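You operate a simulated robot arm through the tools that you are given. There is no shell and no other tool. Be economical: measure what you need, move in short steps, check, and stop when the job is done.

You are at the controls of a simulated robot arm. One attempt, no reset.

TASK
Test grey plug 26 at about 2 bar: OK tray if it keeps the pressure, waste bin if it leaks.
Fine: clamp it, pump, wait and read; let the air off before you free the clamp and leave the air lever open.

Only the result counts: the job must be done as asked and must still hold three seconds after the hand-in. Knocking over, shifting, dropping, spilling or breaking anything else fails it.

THE ROBOT
A 7-joint arm with a two-finger parallel gripper, fixed in place. Base frame: the origin is at the foot of the arm, x ahead of it, y to its left, z up; the work surface is at about z = 0.72. Units: m, rad, N and s.
Its first joint turns from -2.897 to 2.897 rad. Payload 4.4 kg.
Tool frame: the origin (TCP) lies between the finger pads and is the grasp point; the fingertips stand 0.023 m ahead of it; z points along the fingers, y is the line along which they close. Largest opening 0.094 m; finger width 0.038, thickness 0.01; the body of the gripper, 0.054 by 0.096 m, starts 0.039 m behind the TCP.
Orientation is that of the tool frame in the base frame, as a unit quaternion [x, y, z, w]. With the fingers straight down and closing along the base's y, the tool's x points along the base's -x, its y along +y and its z along -z.

THE INTERFACE
- The arm moves only by the tool move_arm. Its argument "targets" is a list of rows, each a list of 6 numbers: the shift along the tool's x, y, z in m, then the turn, a rotation vector about the tool's x, y, z in rad. In form: [[dx, dy, dz, rx, ry, rz], ...]. A call has 1 to 12 rows; each row shifts and turns the commanded pose from where the row before left it, along the tool's axes as they then stand. "grip" is the opening, from 0 (shut) to 1 (fully open), set as the call begins (left out, the last holds). Rows are played at 5 a second. More than 0.05 m and 0.15 rad between two rows, or a gripper value outside its range, and nothing of the call is played. Where a pose cannot be reached the arm comes as near as it can. A force on the tool above 90 N (or 10 N above the force at the start of the call, whichever is more), or a blocked arm, ends the call early, and 0.2 s more pass. Each finger travels about 0.072 m/s and halts on what it meets, pressing with about 34 N; the grip force reading is that of the motor and also rises with nothing between the fingers. The clock runs only during rows and for 0.2 s after the last one: add rows that do not move to give the fingers time. It gives the time, the measured TCP pose, the force on the tool (base axes), the opening and the grip force at its end, in the units of the frame above (readings bear some noise), with the torque about the TCP (base axes, N m) and any sound that the robot's microphone picked up.
- Cameras (640 x 400 px; columns grow to the right, rows downward): "scene" is fixed at [0.2211, -0.6579, 1.447]; the picture's right is [0.82, -0.58, 0.00], its down [-0.20, -0.29, -0.94] and it looks along [0.54, 0.76, -0.35] (base axes); focal length 367 px, centre (320, 200). "wrist" rides on the gripper at [0.086, 0.016, -0.074] in the tool frame; the picture's right is [-0.18, 0.98, 0.00], its down [-0.58, -0.11, -0.81] and it looks along [-0.79, -0.15, 0.59] (tool axes); focal length 243 px, centre (320, 200). There is no depth. A picture from a camera that has moved, and an enlarged one, comes with that camera's place and axes in the base frame and with its lens. The place of the scene camera against the robot may be out by one fixed shift of up to 0.012 m in any direction.
- grab_frame(camera): a new picture of that camera. The clock stands still meanwhile.
- zoom(camera, box): a new picture of the part [left, top, right, bottom] of that camera's present view, enlarged. The clock stands still meanwhile.
- sign_off(): hands the job in; it is judged then, once.

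Go step by step. Nothing tells you positions but the pictures and the camera data: compare them with the known pose of the tool, close in by small moves and look again before you grip or let go. The budget is 120 turns and 84 pictures, counting those below and the enlarged ones. Unless the task says otherwise, let go and move clear before handing in, and close with one line.

The tools are called after "Request:" as name(argument=value, ...) on one line, values as JSON. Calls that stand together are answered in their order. move_arm: Moves the arm, as the interface text tells. Its arguments: {"type":"object","properties":{"targets":{"type":"array","items":{"type":"array","items":{"type":"number"}}},"grip":{"type":"number"}},"required":["targets"]} The other tools are called the same way: grab_frame (camera) takes a picture; zoom (camera, box) takes an enlarged picture of a part of a camera's view; sign_off () hands the job in.

At the start:

```text
time_s: 0.0
eef_pos: [0.6562, 0.45, 1.0444]
tcp_rot: [0.001, 1.0, 0.0, 0.0]
force: [-0.6, 0.1, -0.6]
ft_torque: [0.0, -0.02, 0.03]
finger_gap: 0.0939
finger_force: 0.0
```

scene: 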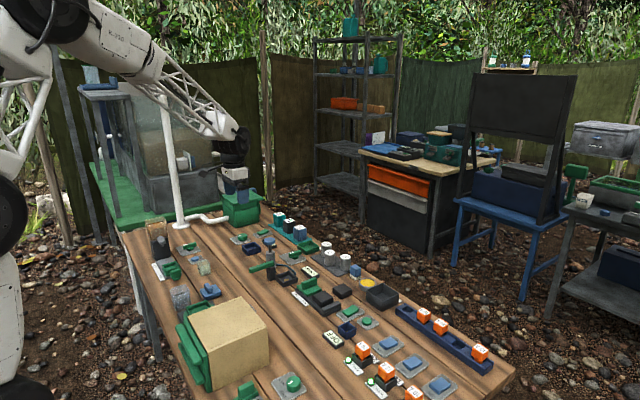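
wrist: 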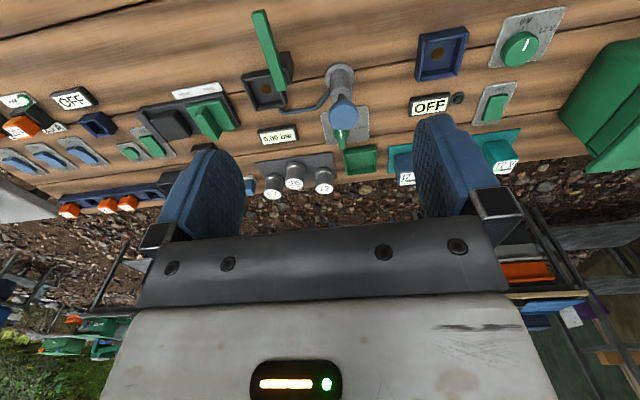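

I see a crowded bench with several stations; I need a closer look at the plugs, the clamp, the pump and the trays.

Request:
zoom(camera="scene", box=[220, 200, 420, 325])

Request:
zoom(camera="scene", box=[320, 275, 520, 400])

Request:
zoom(camera="wrist", box=[120, 0, 560, 275])

Request:
zoom(camera="scene", box=[120, 200, 320, 325])

```text
3.20 times, centred on (320, 262) of scene
camera zoom: at [0.2211, -0.6579, 1.447], right [0.82, -0.58, 0.0], down [-0.2, -0.29, -0.94], along [0.54, 0.76, -0.35], focal length 1174 px, centre (320, 0)
```

zoom: 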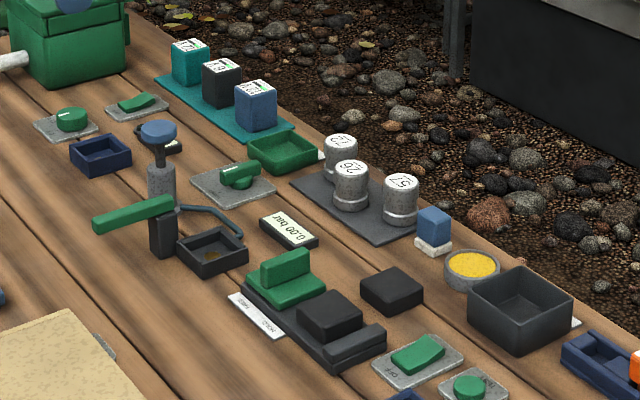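

```text
3.20 times, centred on (420, 338) of scene
camera zoom: at [0.2211, -0.6579, 1.447], right [0.82, -0.58, 0.0], down [-0.2, -0.29, -0.94], along [0.54, 0.76, -0.35], focal length 1174 px, centre (0, -240)
```

zoom: 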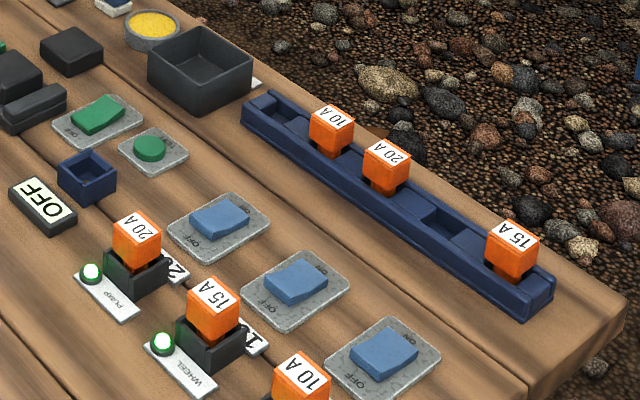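

```text
1.45 times, centred on (340, 138) of wrist
camera zoom: at [0.5706, 0.4661, 1.1189], right [0.18, 0.98, 0.0], down [0.58, -0.11, 0.81], along [0.79, -0.15, -0.59], focal length 353 px, centre (291, 291)
```

zoom: 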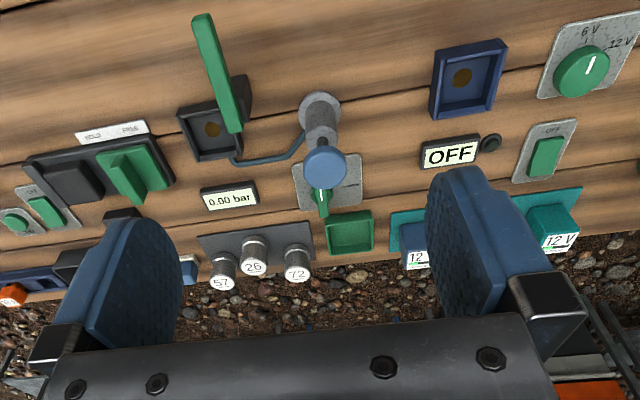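

```text
3.20 times, centred on (220, 262) of scene
camera zoom: at [0.2211, -0.6579, 1.447], right [0.82, -0.58, 0.0], down [-0.2, -0.29, -0.94], along [0.54, 0.76, -0.35], focal length 1174 px, centre (640, 0)
```

zoom: 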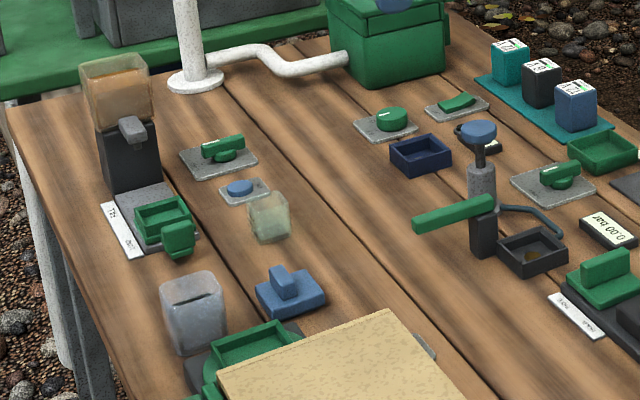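

I see plugs 57/26/72 on a dark rack, a nest with a port, a green lever, a pump with a blue knob, a gauge at 0.00 bar, and a green rotary lever. I'll move closer to read the labels.

Request:
move_arm(targets=[[0.03, -0.04, 0.01, 0, 0, 0], [0.03, -0.04, 0.02, 0, 0, 0], [0.03, -0.04, 0.02, 0, 0, 0], [0.01, -0.02, 0.02, 0, 0, 0], [0, 0, 0, 0, 0, 0]], grip=1)

Request:
grab_frame(camera="wrist")

Request:
zoom(camera="wrist", box=[200, 60, 440, 210])

Request:
zoom(camera="scene", box=[260, 225, 388, 305])

```text
refused: row 1 steps farther than a row can; nothing moved
```

```text
77 pictures are left
camera wrist: at [0.5706, 0.4661, 1.1189], right [0.18, 0.98, 0.0], down [0.58, -0.11, 0.81], along [0.79, -0.15, -0.59], focal length 243 px, centre (320, 200)
```

wrist: 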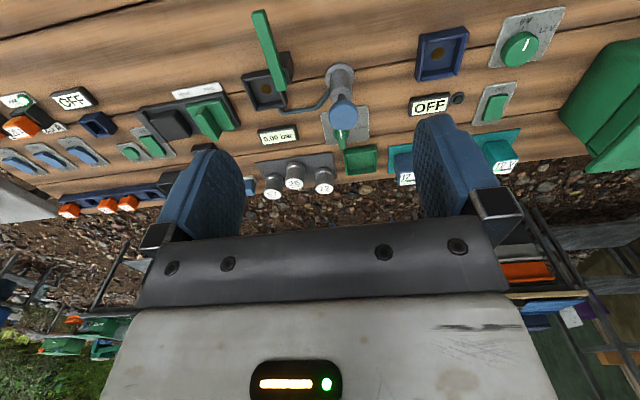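

```text
2.67 times, centred on (320, 135) of wrist
camera zoom: at [0.5706, 0.4661, 1.1189], right [0.18, 0.98, 0.0], down [0.58, -0.11, 0.81], along [0.79, -0.15, -0.59], focal length 647 px, centre (320, 373)
```

zoom: 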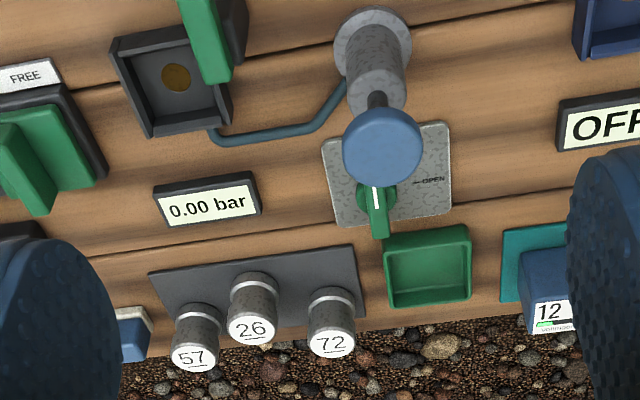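

```text
5.00 times, centred on (324, 265) of scene
camera zoom: at [0.2211, -0.6579, 1.447], right [0.82, -0.58, 0.0], down [-0.2, -0.29, -0.94], along [0.54, 0.76, -0.35], focal length 1834 px, centre (300, -125)
```

zoom: 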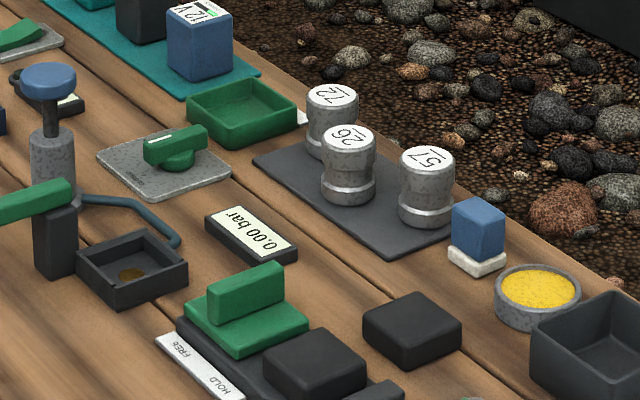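

The first move was too big per row. I'll redo it with smaller steps.

Request:
move_arm(targets=[[0.02, -0.04, 0.01, 0, 0, 0], [0.02, -0.04, 0.015, 0, 0, 0], [0.02, -0.035, 0.02, 0, 0, 0], [0.02, -0.03, 0.03, 0, 0, 0], [0.02, 0, 0.04, 0, 0, 0], [0.01, 0, 0.03, 0, 0, 0], [0, 0, 0, 0, 0, 0]], grip=1)

Request:
grab_frame(camera="wrist")

Request:
zoom(camera="wrist", box=[240, 0, 480, 150])

```text
time_s: 1.6
eef_pos: [0.5463, 0.3026, 0.8996]
tcp_rot: [0.0, 1.0, 0.001, 0.0]
force: [-0.8, -0.1, 0.3]
ft_torque: [0.03, 0.02, 0.01]
finger_gap: 0.094
finger_force: 0.1
```

```text
74 pictures are left
camera wrist: at [0.4592, 0.3198, 0.9745], right [0.18, 0.98, 0.0], down [0.58, -0.11, 0.81], along [0.79, -0.15, -0.59], focal length 243 px, centre (320, 200)
```

wrist: 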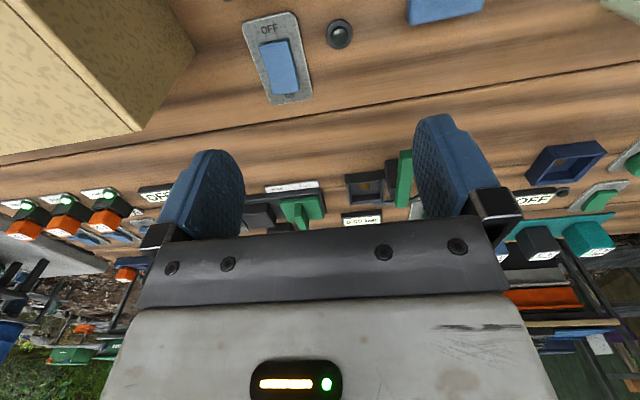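

```text
2.67 times, centred on (360, 75) of wrist
camera zoom: at [0.4592, 0.3198, 0.9745], right [0.18, 0.98, 0.0], down [0.58, -0.11, 0.81], along [0.79, -0.15, -0.59], focal length 647 px, centre (213, 533)
```

zoom: 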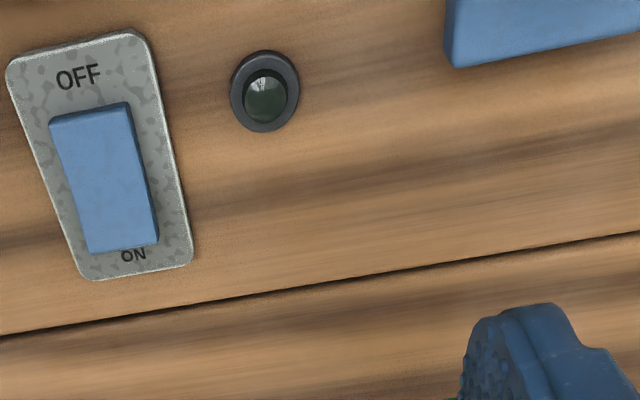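

I need a higher, further-forward viewpoint.

Request:
move_arm(targets=[[-0.02, 0, -0.04, 0, 0, 0], [-0.04, 0.02, -0.02, 0, 0, 0], [-0.04, 0.02, -0.02, 0, 0, 0], [-0.04, 0.02, -0.02, 0, 0, 0], [-0.03, 0, 0.0, 0, 0, 0], [0, 0, 0, 0, 0, 0]], grip=1)

Request:
grab_frame(camera="wrist")

Request:
zoom(camera="wrist", box=[200, 0, 440, 150])

```text
time_s: 3.0
eef_pos: [0.7173, 0.3634, 1.0004]
tcp_rot: [0.0, 1.0, 0.001, 0.0]
force: [0.2, -0.8, 0.7]
ft_torque: [0.02, 0.0, 0.0]
finger_gap: 0.0939
finger_force: 0.0
```

```text
72 pictures are left
camera wrist: at [0.6316, 0.3805, 1.0747], right [0.18, 0.98, 0.0], down [0.58, -0.11, 0.81], along [0.79, -0.15, -0.59], focal length 243 px, centre (320, 200)
```

wrist: 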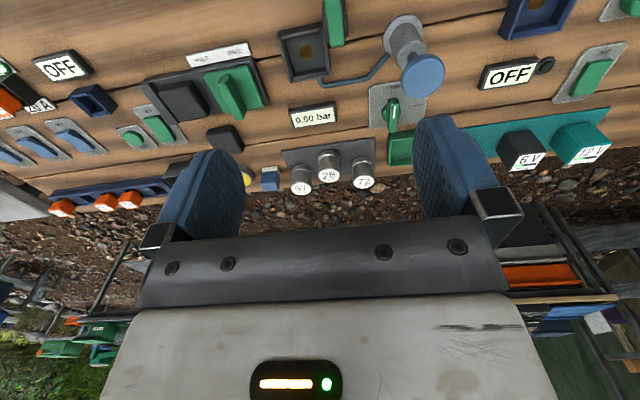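

```text
2.67 times, centred on (320, 75) of wrist
camera zoom: at [0.6316, 0.3805, 1.0747], right [0.18, 0.98, 0.0], down [0.58, -0.11, 0.81], along [0.79, -0.15, -0.59], focal length 647 px, centre (320, 533)
```

zoom: 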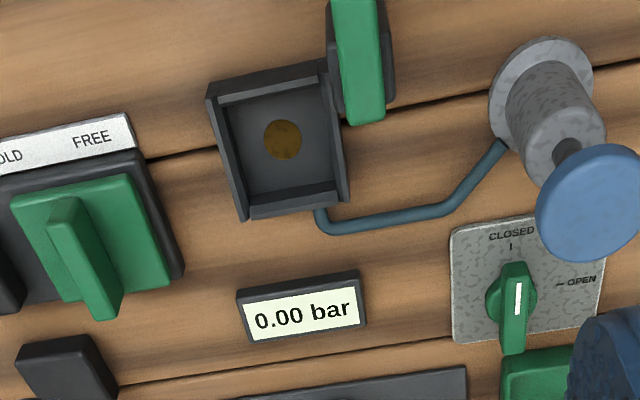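

I read CLOSED (toward -x) and OPEN (toward +y) on the air valve; the pointer is now at CLOSED. I need to understand the clamp and check the tray and bin labels.

Request:
zoom(camera="scene", box=[244, 235, 308, 290])

Request:
zoom(camera="scene", box=[285, 230, 415, 311])

Request:
zoom(camera="wrist", box=[240, 80, 450, 200])

```text
7.27 times, centred on (276, 262) of scene
camera zoom: at [0.2211, -0.6579, 1.447], right [0.82, -0.58, 0.0], down [-0.2, -0.29, -0.94], along [0.54, 0.76, -0.35], focal length 2668 px, centre (640, -254)
```

zoom: 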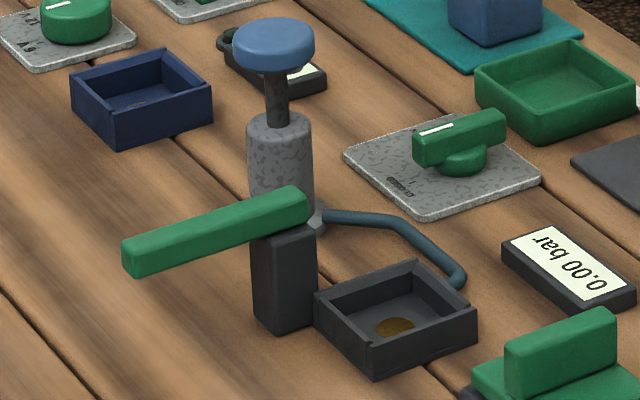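

```text
4.92 times, centred on (350, 270) of scene
camera zoom: at [0.2211, -0.6579, 1.447], right [0.82, -0.58, 0.0], down [-0.2, -0.29, -0.94], along [0.54, 0.76, -0.35], focal length 1806 px, centre (172, -147)
```

zoom: 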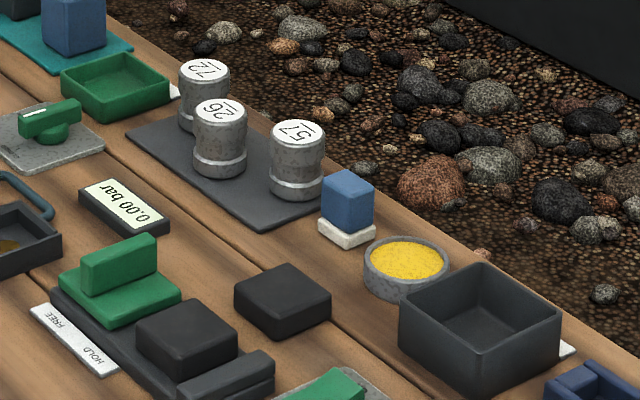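

```text
3.05 times, centred on (345, 140) of wrist
camera zoom: at [0.6316, 0.3805, 1.0747], right [0.18, 0.98, 0.0], down [0.58, -0.11, 0.81], along [0.79, -0.15, -0.59], focal length 739 px, centre (244, 383)
```

zoom: 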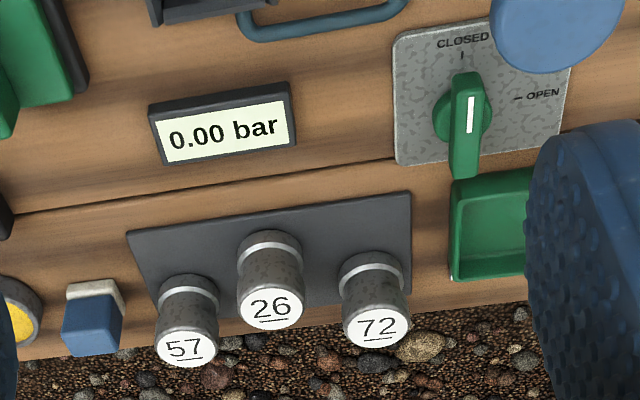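

The clamp is a horizontal bar on a post beside the nest (swings over it), and the plugs stand at about x≈0.975, y≈0.33, near the edge of reach. I'll move forward for labels and a plug close-up.

Request:
move_arm(targets=[[-0.042, -0.006, 0.02, 0, 0, 0], [-0.042, -0.006, 0.02, 0, 0, 0], [-0.042, -0.006, 0.02, 0, 0, 0], [-0.042, -0.006, 0.02, 0, 0, 0], [-0.022, -0.006, 0.01, 0, 0, 0], [0, 0, 0, 0, 0, 0]], grip=1)

Request:
grab_frame(camera="wrist")

```text
time_s: 4.4
eef_pos: [0.9084, 0.3354, 0.9102]
tcp_rot: [0.0, 1.0, 0.0, 0.0]
force: [0.0, 1.3, -0.2]
ft_torque: [-0.02, -0.02, 0.02]
finger_gap: 0.094
finger_force: 0.1
```

```text
67 pictures are left
camera wrist: at [0.822, 0.3524, 0.9844], right [0.18, 0.98, 0.0], down [0.58, -0.11, 0.81], along [0.79, -0.15, -0.59], focal length 243 px, centre (320, 200)
```

wrist: 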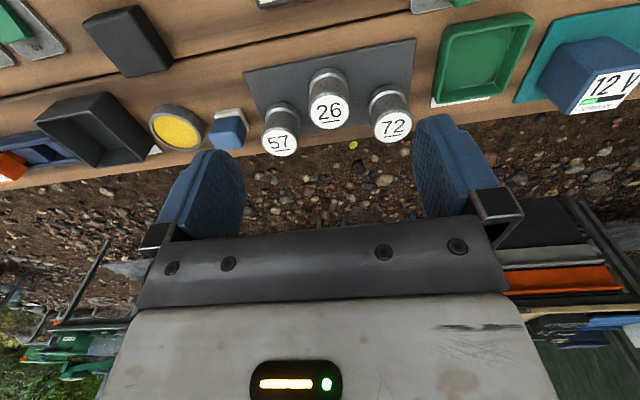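

Plug 26 is at about (0.96, 0.334), with neighbours at (0.991, 0.274/0.397). The green tray is at about (0.96, 0.49) and the bin at (0.95, 0.085). I'll test reach just above the plug with the gripper narrowed.

Request:
move_arm(targets=[[-0.02, 0, 0.025, 0, 0, 0], [-0.022, 0, 0.035, 0, 0, 0], [0, 0, 0.02, 0, 0, 0], [0, 0, 0, 0, 0, 0]], grip=0.62)

Request:
grab_frame(camera="wrist")

Request:
zoom(camera="scene", box=[285, 190, 415, 271])

```text
time_s: 5.4
eef_pos: [0.9504, 0.3357, 0.8286]
tcp_rot: [0.0, 1.0, -0.001, 0.0]
force: [-0.1, -0.1, 0.8]
ft_torque: [-0.02, 0.01, -0.01]
finger_gap: 0.0581
finger_force: 0.1
```

```text
66 pictures are left
camera wrist: at [0.8635, 0.3522, 0.9036], right [0.18, 0.98, 0.0], down [0.58, -0.11, 0.81], along [0.79, -0.15, -0.59], focal length 243 px, centre (320, 200)
```

wrist: 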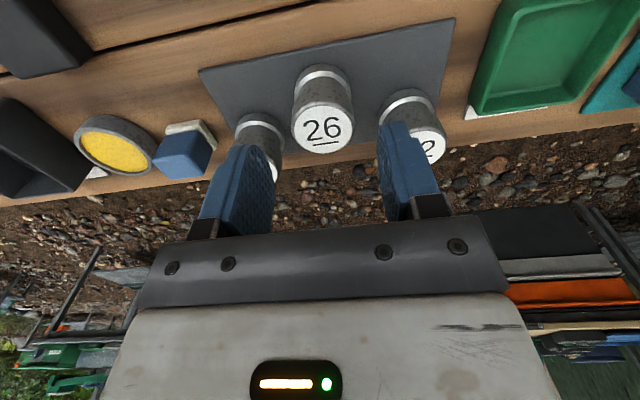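

```text
4.92 times, centred on (350, 230) of scene
camera zoom: at [0.2211, -0.6579, 1.447], right [0.82, -0.58, 0.0], down [-0.2, -0.29, -0.94], along [0.54, 0.76, -0.35], focal length 1806 px, centre (172, 50)
```

zoom: 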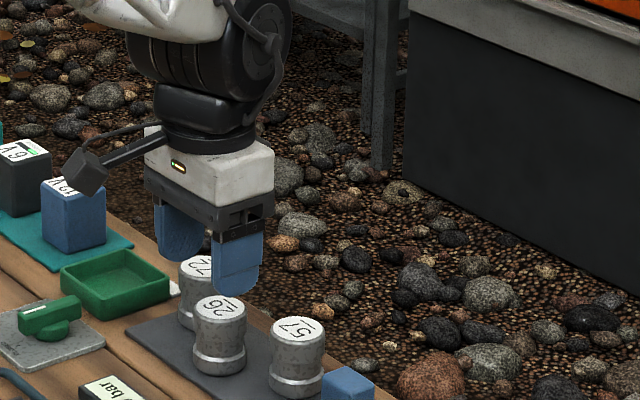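

Reach works. Plug 26 is centred at about (0.963, 0.335); I'll shift forward and descend to just above its top, then check.

Request:
move_arm(targets=[[-0.01, 0, 0.01, 0, 0, 0], [0, 0, 0.018, 0, 0, 0], [0, 0, 0, 0, 0, 0]])

Request:
zoom(camera="scene", box=[295, 220, 375, 270])

Request:
zoom(camera="wrist", box=[200, 40, 456, 200])

```text
time_s: 6.2
eef_pos: [0.9596, 0.334, 0.8016]
tcp_rot: [0.0, 1.0, 0.0, 0.001]
force: [1.2, -0.1, 0.3]
ft_torque: [0.02, 0.04, -0.05]
finger_gap: 0.0584
finger_force: 0.1
```

```text
8.00 times, centred on (335, 245) of scene
camera zoom: at [0.2211, -0.6579, 1.447], right [0.82, -0.58, 0.0], down [-0.2, -0.29, -0.94], along [0.54, 0.76, -0.35], focal length 2935 px, centre (200, -160)
```

zoom: 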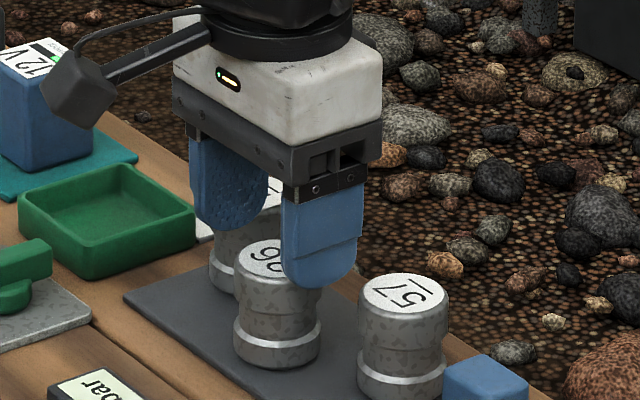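

```text
2.50 times, centred on (328, 120) of wrist
camera zoom: at [0.8733, 0.3515, 0.8763], right [0.18, 0.98, 0.0], down [0.58, -0.11, 0.81], along [0.79, -0.15, -0.59], focal length 606 px, centre (300, 400)
```

zoom: 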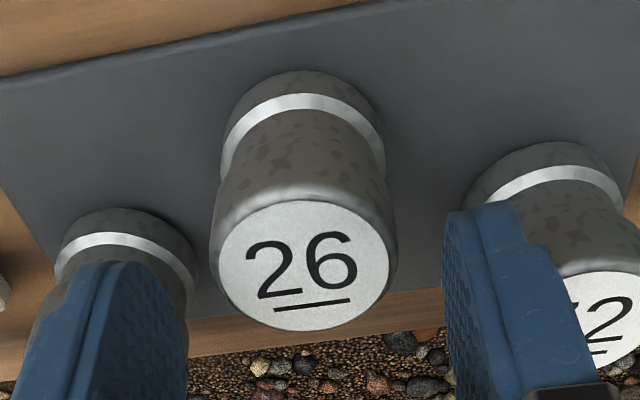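

The gripper is centred over 26. I'll narrow a little more, descend and grip.

Request:
move_arm(targets=[[0, 0.001, 0, 0, 0, 0], [0, 0, 0.012, 0, 0, 0], [0, 0, 0.012, 0, 0, 0], [0, 0, 0.008, 0, 0, 0], [0, 0, 0, 0, 0, 0]], grip=0.56)

Request:
zoom(camera="scene", box=[295, 220, 375, 270])

```text
time_s: 7.4
eef_pos: [0.9594, 0.3342, 0.769]
tcp_rot: [0.0, 1.0, 0.0, 0.001]
force: [0.0, 0.6, 1.0]
ft_torque: [-0.02, 0.03, 0.02]
finger_gap: 0.0525
finger_force: 0.0
```

```text
8.00 times, centred on (335, 245) of scene
camera zoom: at [0.2211, -0.6579, 1.447], right [0.82, -0.58, 0.0], down [-0.2, -0.29, -0.94], along [0.54, 0.76, -0.35], focal length 2935 px, centre (200, -160)
```

zoom: 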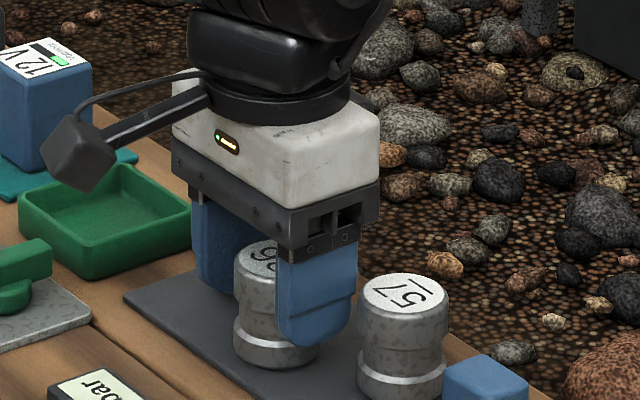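

Fingers are around the plug, so I'll close and lift.

Request:
move_arm(targets=[[0, 0, 0, 0, 0, 0], [0, 0, 0, 0, 0, 0], [0, 0, 0, 0, 0, 0]], grip=0.2)

Request:
move_arm(targets=[[0, 0, -0.02, 0, 0, 0], [0, 0, -0.03, 0, 0, 0], [0, 0, -0.04, 0, 0, 0], [0, 0, 0, 0, 0, 0]])

Request:
grab_frame(camera="wrist")

Request:
zoom(camera="scene", box=[275, 190, 403, 270])

```text
time_s: 8.2
eef_pos: [0.9596, 0.3358, 0.7703]
tcp_rot: [0.0, 1.0, 0.0, 0.0]
force: [0.4, 0.2, 0.3]
ft_torque: [0.04, -0.02, -0.01]
finger_gap: 0.0408
finger_force: 34.1
```

```text
time_s: 9.2
eef_pos: [0.9582, 0.3336, 0.8604]
tcp_rot: [0.0, 1.0, 0.0, 0.001]
force: [0.2, -0.3, -0.1]
ft_torque: [-0.02, -0.02, 0.01]
finger_gap: 0.0188
finger_force: 0.1
```

```text
61 pictures are left
camera wrist: at [0.8726, 0.3509, 0.9339], right [0.18, 0.98, 0.0], down [0.58, -0.11, 0.81], along [0.79, -0.15, -0.59], focal length 243 px, centre (320, 200)
```

wrist: 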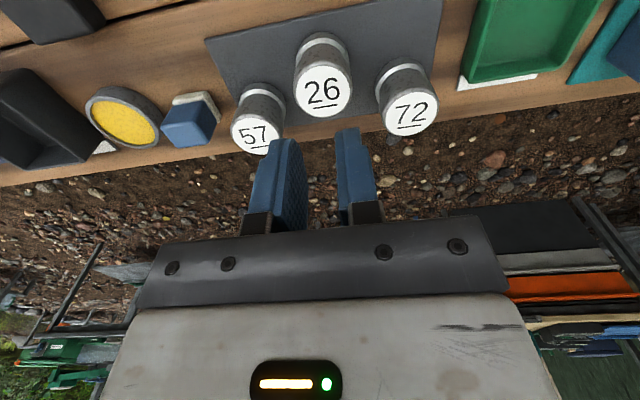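

```text
5.00 times, centred on (339, 230) of scene
camera zoom: at [0.2211, -0.6579, 1.447], right [0.82, -0.58, 0.0], down [-0.2, -0.29, -0.94], along [0.54, 0.76, -0.35], focal length 1834 px, centre (225, 50)
```

zoom: 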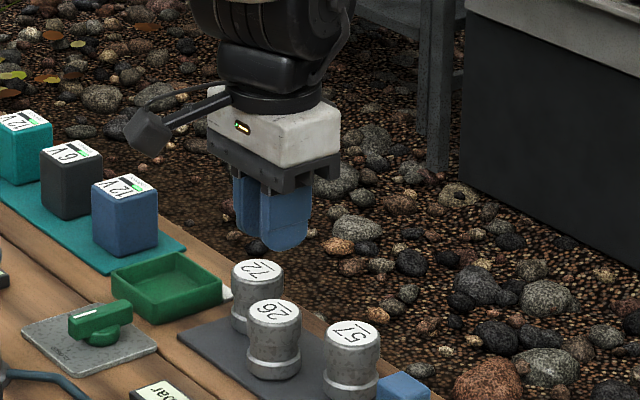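

The plug slipped out of the fingers and still stands in place, so the fingers only held its top rim. I'll go about 9 mm deeper and lift slowly.

Request:
move_arm(targets=[[-0.004, 0.001, 0, 0, 0, 0], [0, 0, 0.04, 0, 0, 0], [0, 0, 0.03, 0, 0, 0], [0, 0, 0.02, 0, 0, 0], [0, 0, 0.009, 0, 0, 0], [0, 0, 0, 0, 0, 0]], grip=0.56)

Request:
move_arm(targets=[[0, 0, 0, 0, 0, 0], [0, 0, 0, 0, 0, 0], [0, 0, 0, 0, 0, 0]], grip=0.2)

Request:
zoom(camera="scene", box=[295, 220, 375, 270])

Request:
move_arm(targets=[[0, 0, -0.004, 0, 0, 0], [0, 0, -0.006, 0, 0, 0], [0, 0, 0, 0, 0, 0]])

```text
time_s: 10.6
eef_pos: [0.9618, 0.3358, 0.7597]
tcp_rot: [-0.001, 1.0, -0.001, 0.0]
force: [-0.3, -0.6, 0.1]
ft_torque: [0.0, -0.03, 0.01]
finger_gap: 0.0525
finger_force: 0.0
```

```text
time_s: 11.4
eef_pos: [0.9614, 0.3355, 0.7603]
tcp_rot: [0.0, 1.0, 0.0, -0.001]
force: [0.1, 0.2, 0.1]
ft_torque: [0.04, 0.01, 0.03]
finger_gap: 0.0411
finger_force: 33.7
```

```text
8.00 times, centred on (335, 245) of scene
camera zoom: at [0.2211, -0.6579, 1.447], right [0.82, -0.58, 0.0], down [-0.2, -0.29, -0.94], along [0.54, 0.76, -0.35], focal length 2935 px, centre (200, -160)
```

zoom: 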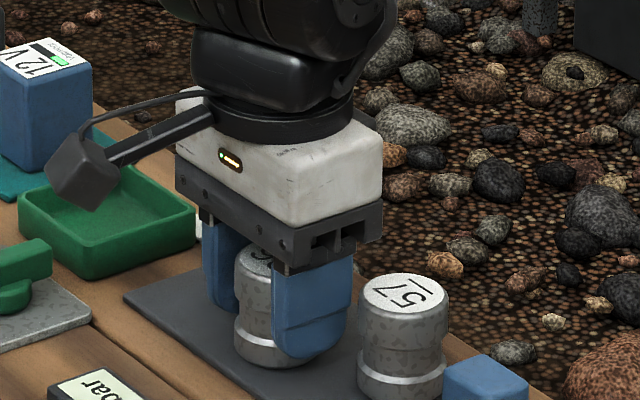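

```text
time_s: 12.2
eef_pos: [0.962, 0.3364, 0.7696]
tcp_rot: [0.0, 1.0, 0.0, 0.0]
force: [0.3, 0.1, -1.2]
ft_torque: [-0.02, 0.0, 0.01]
finger_gap: 0.0411
finger_force: 34.4
```

The grip still holds at 41 mm after 9 mm of lift. I'll check whether the plug came along.

Request:
zoom(camera="scene", box=[295, 220, 375, 270])

```text
8.00 times, centred on (335, 245) of scene
camera zoom: at [0.2211, -0.6579, 1.447], right [0.82, -0.58, 0.0], down [-0.2, -0.29, -0.94], along [0.54, 0.76, -0.35], focal length 2935 px, centre (200, -160)
```

zoom: 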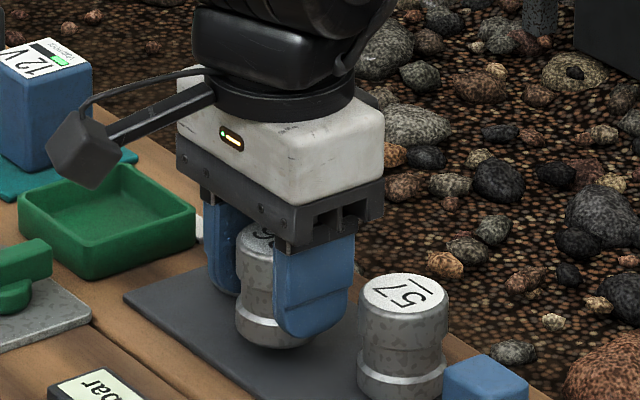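

Plug 26 is in hand. I'll raise it and carry it back over to just short of the nest, then look.

Request:
move_arm(targets=[[0, 0, -0.04, 0, 0, 0], [0, 0, -0.04, 0, 0, 0], [0.04, 0, 0, 0, 0, 0], [0.045, 0, 0, 0, 0, 0], [0.045, 0, 0, 0, 0, 0], [0.04, 0, 0, 0, 0, 0], [0.026, 0, 0, 0, 0, 0], [0, 0, 0, 0, 0, 0]])

Request:
grab_frame(camera="wrist")

Request:
zoom(camera="scene", box=[234, 215, 314, 290])

```text
time_s: 14.0
eef_pos: [0.7663, 0.3351, 0.853]
tcp_rot: [0.0, 1.0, 0.0, 0.0]
force: [0.7, 1.0, -1.2]
ft_torque: [0.0, 0.01, 0.01]
finger_gap: 0.0412
finger_force: 34.2
```

```text
57 pictures are left
camera wrist: at [0.6803, 0.3525, 0.9267], right [0.18, 0.98, 0.0], down [0.58, -0.11, 0.81], along [0.79, -0.15, -0.59], focal length 243 px, centre (320, 200)
```

wrist: 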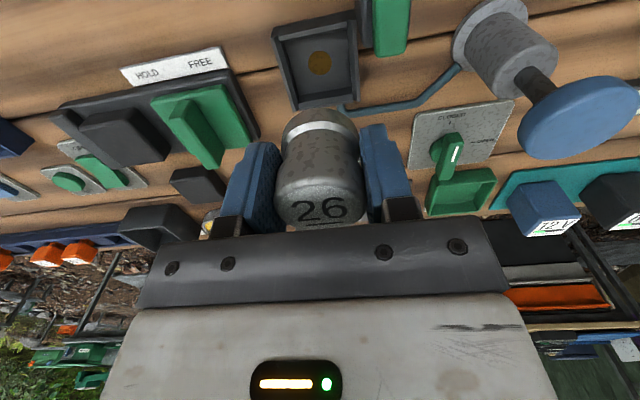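

```text
5.33 times, centred on (274, 252) of scene
camera zoom: at [0.2211, -0.6579, 1.447], right [0.82, -0.58, 0.0], down [-0.2, -0.29, -0.94], along [0.54, 0.76, -0.35], focal length 1956 px, centre (565, -80)
```

zoom: 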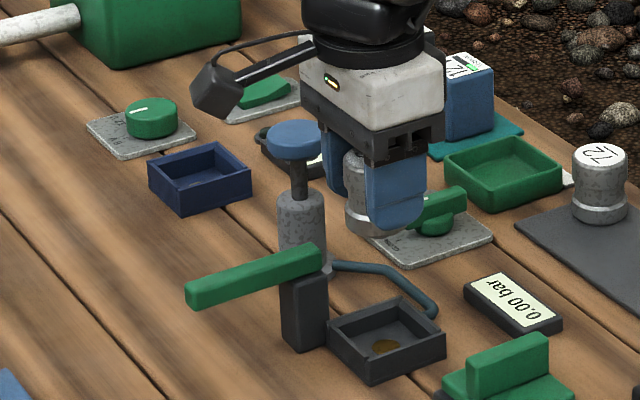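

The nest centre is (0.767, 0.334), right beneath the plug, but the clamp post is close on the +y side. I'll turn the tool 90° so the fingers sit along x, clear of the post.

Request:
move_arm(targets=[[0, 0, 0, 0, 0, -0.1428], [0, 0, 0, 0, 0, -0.1428], [0, 0, 0, 0, 0, -0.1428], [0, 0, 0, 0, 0, -0.1428], [0, 0, 0, 0, 0, -0.1428], [0, 0, 0, 0, 0, -0.1428], [0, 0, 0, 0, 0, -0.1428], [0, 0, 0, 0, 0, -0.1428], [0, 0, 0, 0, 0, -0.1428], [0, 0, 0, 0, 0, -0.1428], [0, 0, 0, 0, 0, -0.1428], [0, 0, 0, 0, 0, 0]])

Request:
grab_frame(camera="wrist")

Request:
zoom(camera="scene", box=[234, 215, 314, 290])

```text
time_s: 16.6
eef_pos: [0.7671, 0.3365, 0.8497]
tcp_rot: [0.708, -0.707, 0.0, 0.0]
force: [-0.3, -0.8, -1.2]
ft_torque: [-0.02, 0.01, 0.0]
finger_gap: 0.0412
finger_force: 33.6
```

```text
55 pictures are left
camera wrist: at [0.751, 0.2506, 0.9248], right [-0.98, 0.18, 0.0], down [0.11, 0.58, 0.81], along [0.15, 0.79, -0.59], focal length 243 px, centre (320, 200)
```

wrist: 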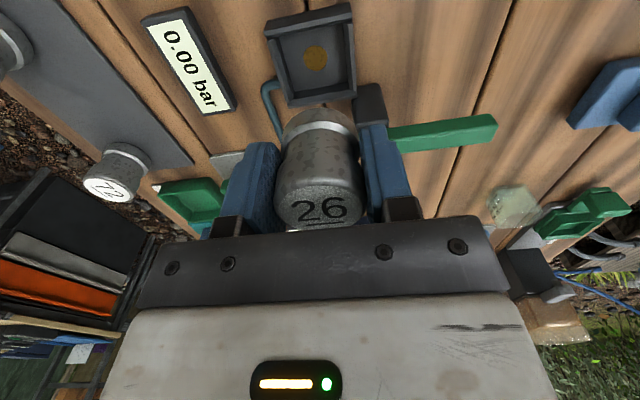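

```text
5.33 times, centred on (274, 252) of scene
camera zoom: at [0.2211, -0.6579, 1.447], right [0.82, -0.58, 0.0], down [-0.2, -0.29, -0.94], along [0.54, 0.76, -0.35], focal length 1956 px, centre (565, -80)
```

zoom: 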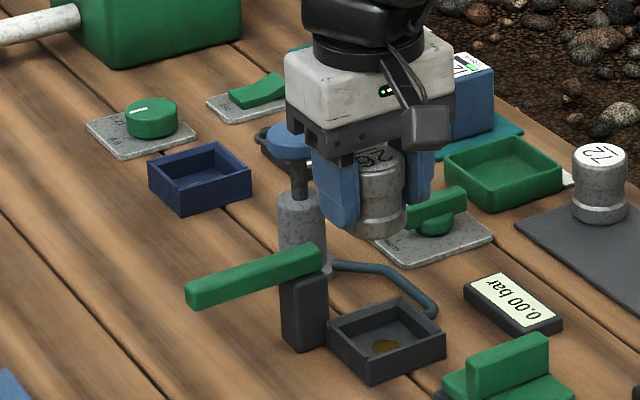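

The nest port reads (0.769, 0.335) from this side too. Small correction and descend to just above the nest.

Request:
move_arm(targets=[[0.001, -0.0015, 0.02, 0, 0, 0], [0, 0, 0.02, 0, 0, 0], [0, 0, 0.015, 0, 0, 0], [0, 0, 0, 0, 0, 0]])

Request:
zoom(camera="wrist", box=[220, 0, 420, 200])

Request:
zoom(camera="scene", box=[244, 235, 308, 290])

```text
time_s: 17.6
eef_pos: [0.7688, 0.3359, 0.7943]
tcp_rot: [0.707, -0.707, 0.001, 0.0]
force: [0.4, 0.6, -1.7]
ft_torque: [-0.01, -0.03, -0.01]
finger_gap: 0.0412
finger_force: 34.2
```

```text
2.00 times, centred on (320, 100) of wrist
camera zoom: at [0.753, 0.2497, 0.8699], right [-0.98, 0.18, 0.0], down [0.11, 0.58, 0.81], along [0.15, 0.79, -0.59], focal length 485 px, centre (320, 400)
```

zoom: 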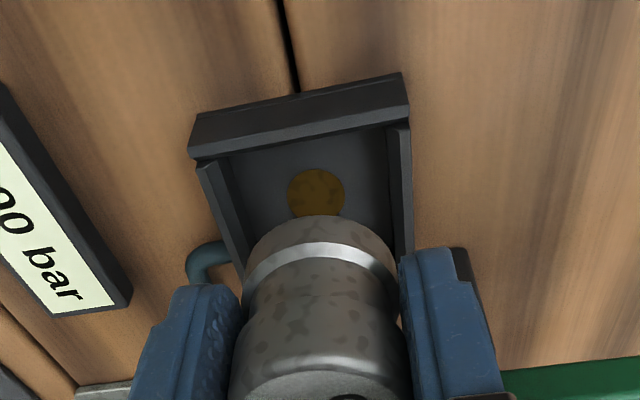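

```text
7.27 times, centred on (276, 262) of scene
camera zoom: at [0.2211, -0.6579, 1.447], right [0.82, -0.58, 0.0], down [-0.2, -0.29, -0.94], along [0.54, 0.76, -0.35], focal length 2668 px, centre (640, -254)
```

zoom: 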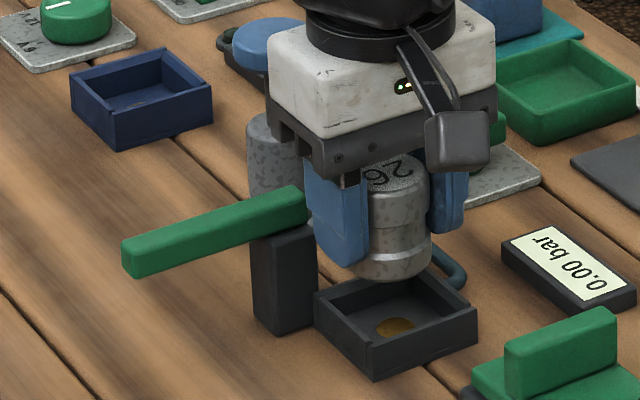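

Alignment is within about 2 mm. I'll nudge slightly toward -y and lower until contact.

Request:
move_arm(targets=[[0.0015, -0.0005, 0.01, 0, 0, 0], [0, 0, 0.008, 0, 0, 0], [0, 0, 0.006, 0, 0, 0], [0, 0, 0.004, 0, 0, 0], [0, 0, 0, 0, 0, 0]])

Request:
zoom(camera="scene", box=[244, 235, 308, 290])

Request:
zoom(camera="wrist", box=[220, 0, 420, 200])

```text
time_s: 18.8
eef_pos: [0.7702, 0.334, 0.7665]
tcp_rot: [0.707, -0.707, 0.0, 0.0]
force: [0.3, 0.0, -1.2]
ft_torque: [0.01, 0.01, -0.01]
finger_gap: 0.0411
finger_force: 33.9
```

```text
7.27 times, centred on (276, 262) of scene
camera zoom: at [0.2211, -0.6579, 1.447], right [0.82, -0.58, 0.0], down [-0.2, -0.29, -0.94], along [0.54, 0.76, -0.35], focal length 2668 px, centre (640, -254)
```

zoom: 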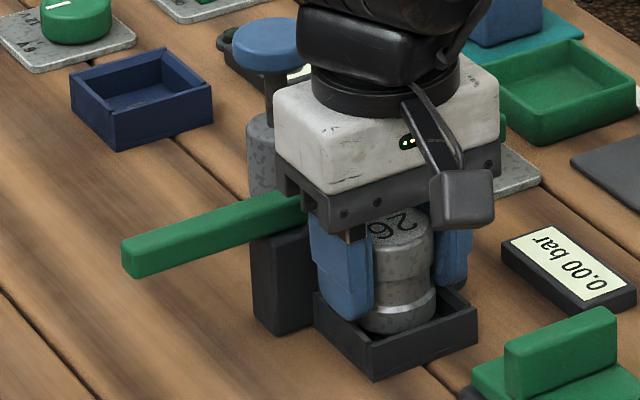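

```text
2.00 times, centred on (320, 100) of wrist
camera zoom: at [0.7537, 0.2485, 0.8411], right [-0.98, 0.18, 0.0], down [0.11, 0.58, 0.81], along [0.15, 0.79, -0.59], focal length 485 px, centre (320, 400)
```

zoom: 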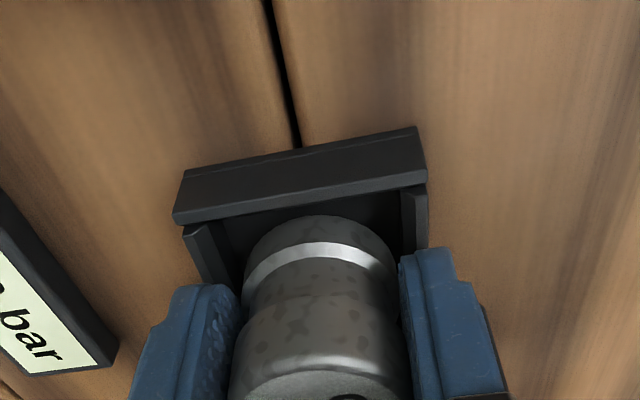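

The plug is inside the nest walls. I'll lower the last few mm to touch the floor.

Request:
move_arm(targets=[[0, -0.001, 0.002, 0, 0, 0], [0, 0, 0.002, 0, 0, 0], [0, 0, 0.002, 0, 0, 0], [0, 0, 0.002, 0, 0, 0], [0, 0, 0, 0, 0, 0]])

Request:
zoom(camera="scene", box=[244, 235, 308, 290])

```text
time_s: 20.0
eef_pos: [0.7704, 0.335, 0.7628]
tcp_rot: [-0.707, 0.708, -0.001, 0.001]
force: [-17.1, -10.6, 23.3]
ft_torque: [-0.37, 1.11, 0.27]
finger_gap: 0.0411
finger_force: 33.9
stopped in row 5: the force on the tool passed its limit at 93 N (the readings are from after the stop); the commanded pose is now the measured one
```

```text
7.27 times, centred on (276, 262) of scene
camera zoom: at [0.2211, -0.6579, 1.447], right [0.82, -0.58, 0.0], down [-0.2, -0.29, -0.94], along [0.54, 0.76, -0.35], focal length 2668 px, centre (640, -254)
```

zoom: 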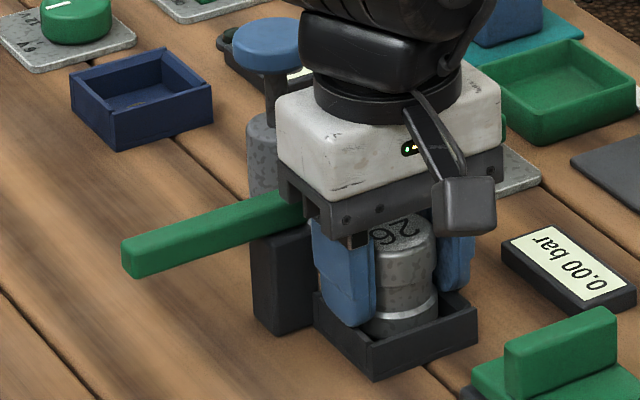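

Contact. I'll relieve the load slightly and open a few millimetres.

Request:
move_arm(targets=[[0, 0, -0.001, 0, 0, 0], [0, 0, 0, 0, 0, 0]])

Request:
move_arm(targets=[[0, 0, 0, 0, 0, 0], [0, 0, 0, 0, 0, 0]], grip=0.52)

Request:
zoom(camera="scene", box=[244, 235, 308, 290])

Request:
zoom(camera="wrist", box=[220, 0, 420, 200])

```text
time_s: 20.6
eef_pos: [0.7707, 0.3346, 0.7633]
tcp_rot: [0.707, -0.707, 0.0, -0.001]
force: [-2.9, -1.6, 2.6]
ft_torque: [-0.08, 0.16, -0.03]
finger_gap: 0.041
finger_force: 33.5
```

```text
time_s: 21.2
eef_pos: [0.7706, 0.3341, 0.7637]
tcp_rot: [-0.707, 0.708, 0.0, 0.001]
force: [0.3, 0.0, -0.3]
ft_torque: [0.06, -0.03, 0.0]
finger_gap: 0.0489
finger_force: 0.1
```

```text
7.27 times, centred on (276, 262) of scene
camera zoom: at [0.2211, -0.6579, 1.447], right [0.82, -0.58, 0.0], down [-0.2, -0.29, -0.94], along [0.54, 0.76, -0.35], focal length 2668 px, centre (640, -254)
```

zoom: 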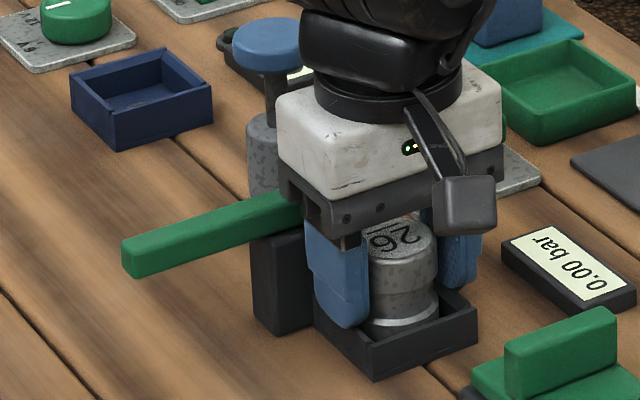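

```text
2.00 times, centred on (320, 100) of wrist
camera zoom: at [0.755, 0.2484, 0.8379], right [-0.98, 0.18, 0.0], down [0.11, 0.58, 0.81], along [0.15, 0.79, -0.59], focal length 485 px, centre (320, 400)
```

zoom: 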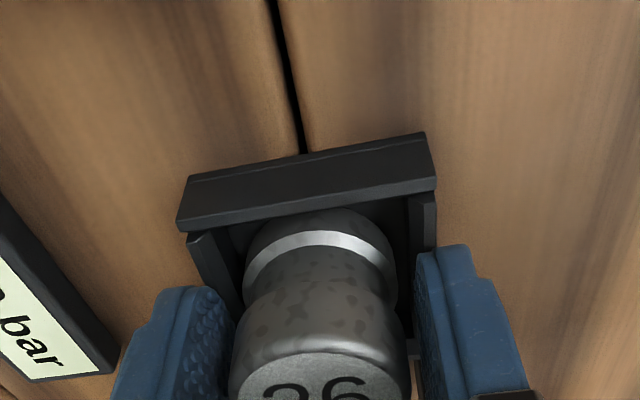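

The plug has settled in the nest. I'll rise straight up and look.

Request:
move_arm(targets=[[0, 0, -0.01, 0, 0, 0], [0, 0, -0.03, 0, 0, 0], [0, 0, -0.04, 0, 0, 0], [0, 0, -0.04, 0, 0, 0], [0, 0, -0.03, 0, 0, 0], [0, 0, 0, 0, 0, 0]])

Request:
zoom(camera="scene", box=[244, 235, 308, 290])

Request:
grab_frame(camera="wrist")

```text
time_s: 22.6
eef_pos: [0.7709, 0.3337, 0.9142]
tcp_rot: [0.707, -0.707, -0.001, -0.001]
force: [0.6, 0.5, -0.1]
ft_torque: [0.02, 0.02, 0.03]
finger_gap: 0.0491
finger_force: 0.0
```

```text
7.27 times, centred on (276, 262) of scene
camera zoom: at [0.2211, -0.6579, 1.447], right [0.82, -0.58, 0.0], down [-0.2, -0.29, -0.94], along [0.54, 0.76, -0.35], focal length 2668 px, centre (640, -254)
```

zoom: 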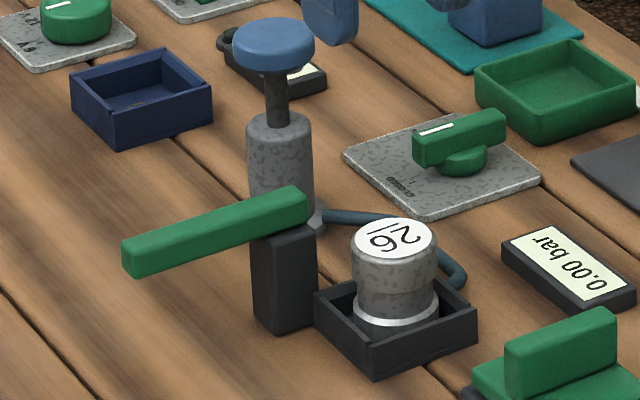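

```text
45 pictures are left
camera wrist: at [0.7554, 0.2478, 0.9881], right [-0.98, 0.18, 0.0], down [0.11, 0.58, 0.81], along [0.15, 0.79, -0.59], focal length 243 px, centre (320, 200)
```

wrist: 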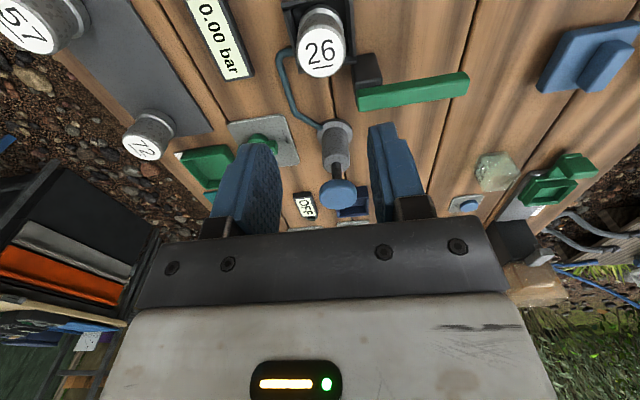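

Plug 26 is seated. The clamp bar pivots on its post at about (0.732, 0.379); I'll go to the free end's +y side with closed fingers to push it round toward the plug.

Request:
move_arm(targets=[[-0.024, 0.029, 0, 0, 0, 0], [-0.024, 0.029, 0, 0, 0, 0], [-0.024, 0.029, 0, 0, 0, 0], [-0.026, 0.025, 0, 0, 0, 0], [0, 0, 0.04, 0, 0, 0], [0, 0, 0.04, 0, 0, 0], [0, 0, 0.037, 0, 0, 0], [0, 0, 0, 0, 0, 0]], grip=0)

Request:
zoom(camera="scene", box=[234, 225, 314, 290])

```text
time_s: 24.4
eef_pos: [0.6568, 0.4301, 0.7969]
tcp_rot: [-0.707, 0.707, -0.001, 0.001]
force: [-0.1, 0.0, -0.2]
ft_torque: [-0.01, 0.03, -0.03]
finger_gap: 0.0
finger_force: 33.6
```

```text
6.15 times, centred on (274, 258) of scene
camera zoom: at [0.2211, -0.6579, 1.447], right [0.82, -0.58, 0.0], down [-0.2, -0.29, -0.94], along [0.54, 0.76, -0.35], focal length 2258 px, centre (603, -154)
```

zoom: 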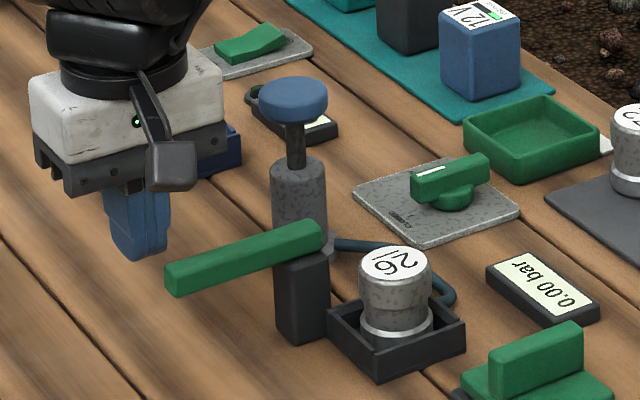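

Fingers are beside the bar's free end. I'll push it toward -y and check that it swings.

Request:
move_arm(targets=[[0.02, 0, 0, 0, 0, 0], [0.015, 0, 0, 0, 0, 0], [0.0125, 0, 0, 0, 0, 0], [0.013, -0.0018, 0, 0, 0, 0], [0.013, -0.0018, 0, 0, 0, 0], [0, 0, 0, 0, 0, 0]])

Request:
zoom(camera="scene", box=[234, 225, 314, 290])

```text
time_s: 25.8
eef_pos: [0.661, 0.3586, 0.7981]
tcp_rot: [-0.706, 0.708, 0.001, 0.001]
force: [-0.2, -0.4, 0.4]
ft_torque: [0.01, -0.04, 0.04]
finger_gap: 0.0
finger_force: 34.0
```

```text
6.15 times, centred on (274, 258) of scene
camera zoom: at [0.2211, -0.6579, 1.447], right [0.82, -0.58, 0.0], down [-0.2, -0.29, -0.94], along [0.54, 0.76, -0.35], focal length 2258 px, centre (603, -154)
```

zoom: 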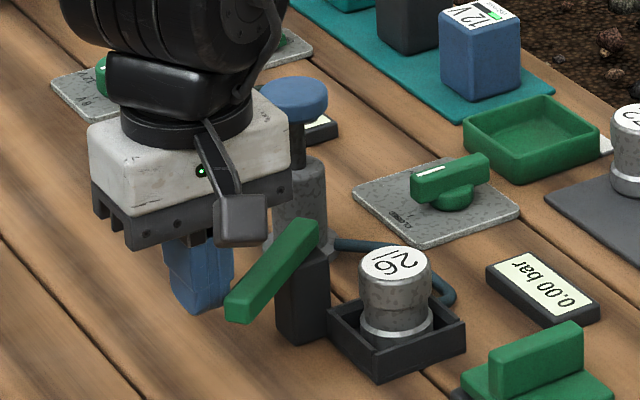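

The bar swings on a vertical hinge. I'll continue along the arc.

Request:
move_arm(targets=[[0.0136, -0.0067, 0, 0, 0, 0], [0.0136, -0.0067, 0, 0, 0, 0], [0.009, -0.0123, 0, 0, 0, 0], [0.009, -0.0123, 0, 0, 0, 0], [0.0048, -0.015, 0, 0, 0, 0], [0.0026, -0.0094, 0, 0, 0, 0], [0, 0, 0, 0, 0, 0]])

Request:
zoom(camera="scene", box=[234, 225, 314, 290])

```text
time_s: 27.4
eef_pos: [0.7239, 0.3062, 0.7966]
tcp_rot: [0.707, -0.707, 0.0, -0.001]
force: [0.7, -0.1, -0.2]
ft_torque: [-0.01, -0.03, 0.0]
finger_gap: 0.0001
finger_force: 33.5
```

```text
6.15 times, centred on (274, 258) of scene
camera zoom: at [0.2211, -0.6579, 1.447], right [0.82, -0.58, 0.0], down [-0.2, -0.29, -0.94], along [0.54, 0.76, -0.35], focal length 2258 px, centre (603, -154)
```

zoom: 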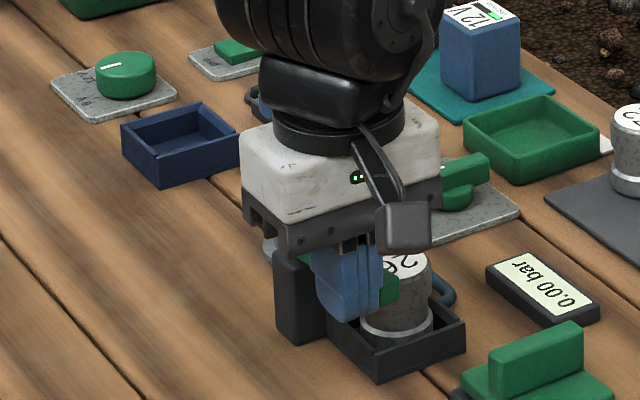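

The bar now points about -y, next to the plug. I'll raise the fingers 4 mm to clear the plug top and go on in small steps.

Request:
move_arm(targets=[[0, 0, -0.004, 0, 0, 0], [0.0005, -0.007, 0, 0, 0, 0], [0.0005, -0.007, 0, 0, 0, 0], [0, -0.0065, 0, 0, 0, 0], [0, 0, 0, 0, 0, 0]])

Request:
zoom(camera="scene", box=[234, 225, 314, 290])

```text
time_s: 28.6
eef_pos: [0.7461, 0.3041, 0.8025]
tcp_rot: [0.707, -0.707, 0.001, -0.002]
force: [0.1, 0.4, -0.1]
ft_torque: [-0.01, 0.02, -0.02]
finger_gap: 0.0
finger_force: 34.3
```

```text
6.15 times, centred on (274, 258) of scene
camera zoom: at [0.2211, -0.6579, 1.447], right [0.82, -0.58, 0.0], down [-0.2, -0.29, -0.94], along [0.54, 0.76, -0.35], focal length 2258 px, centre (603, -154)
```

zoom: 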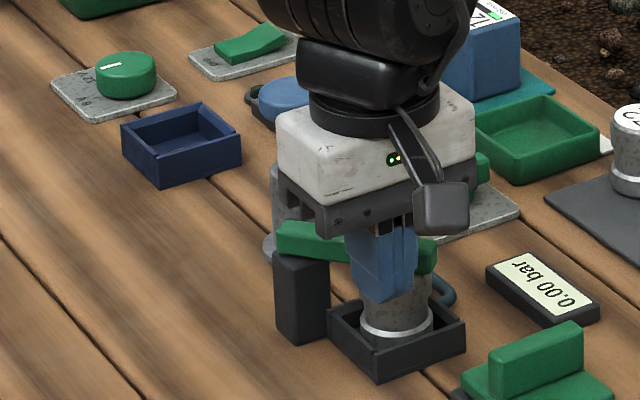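

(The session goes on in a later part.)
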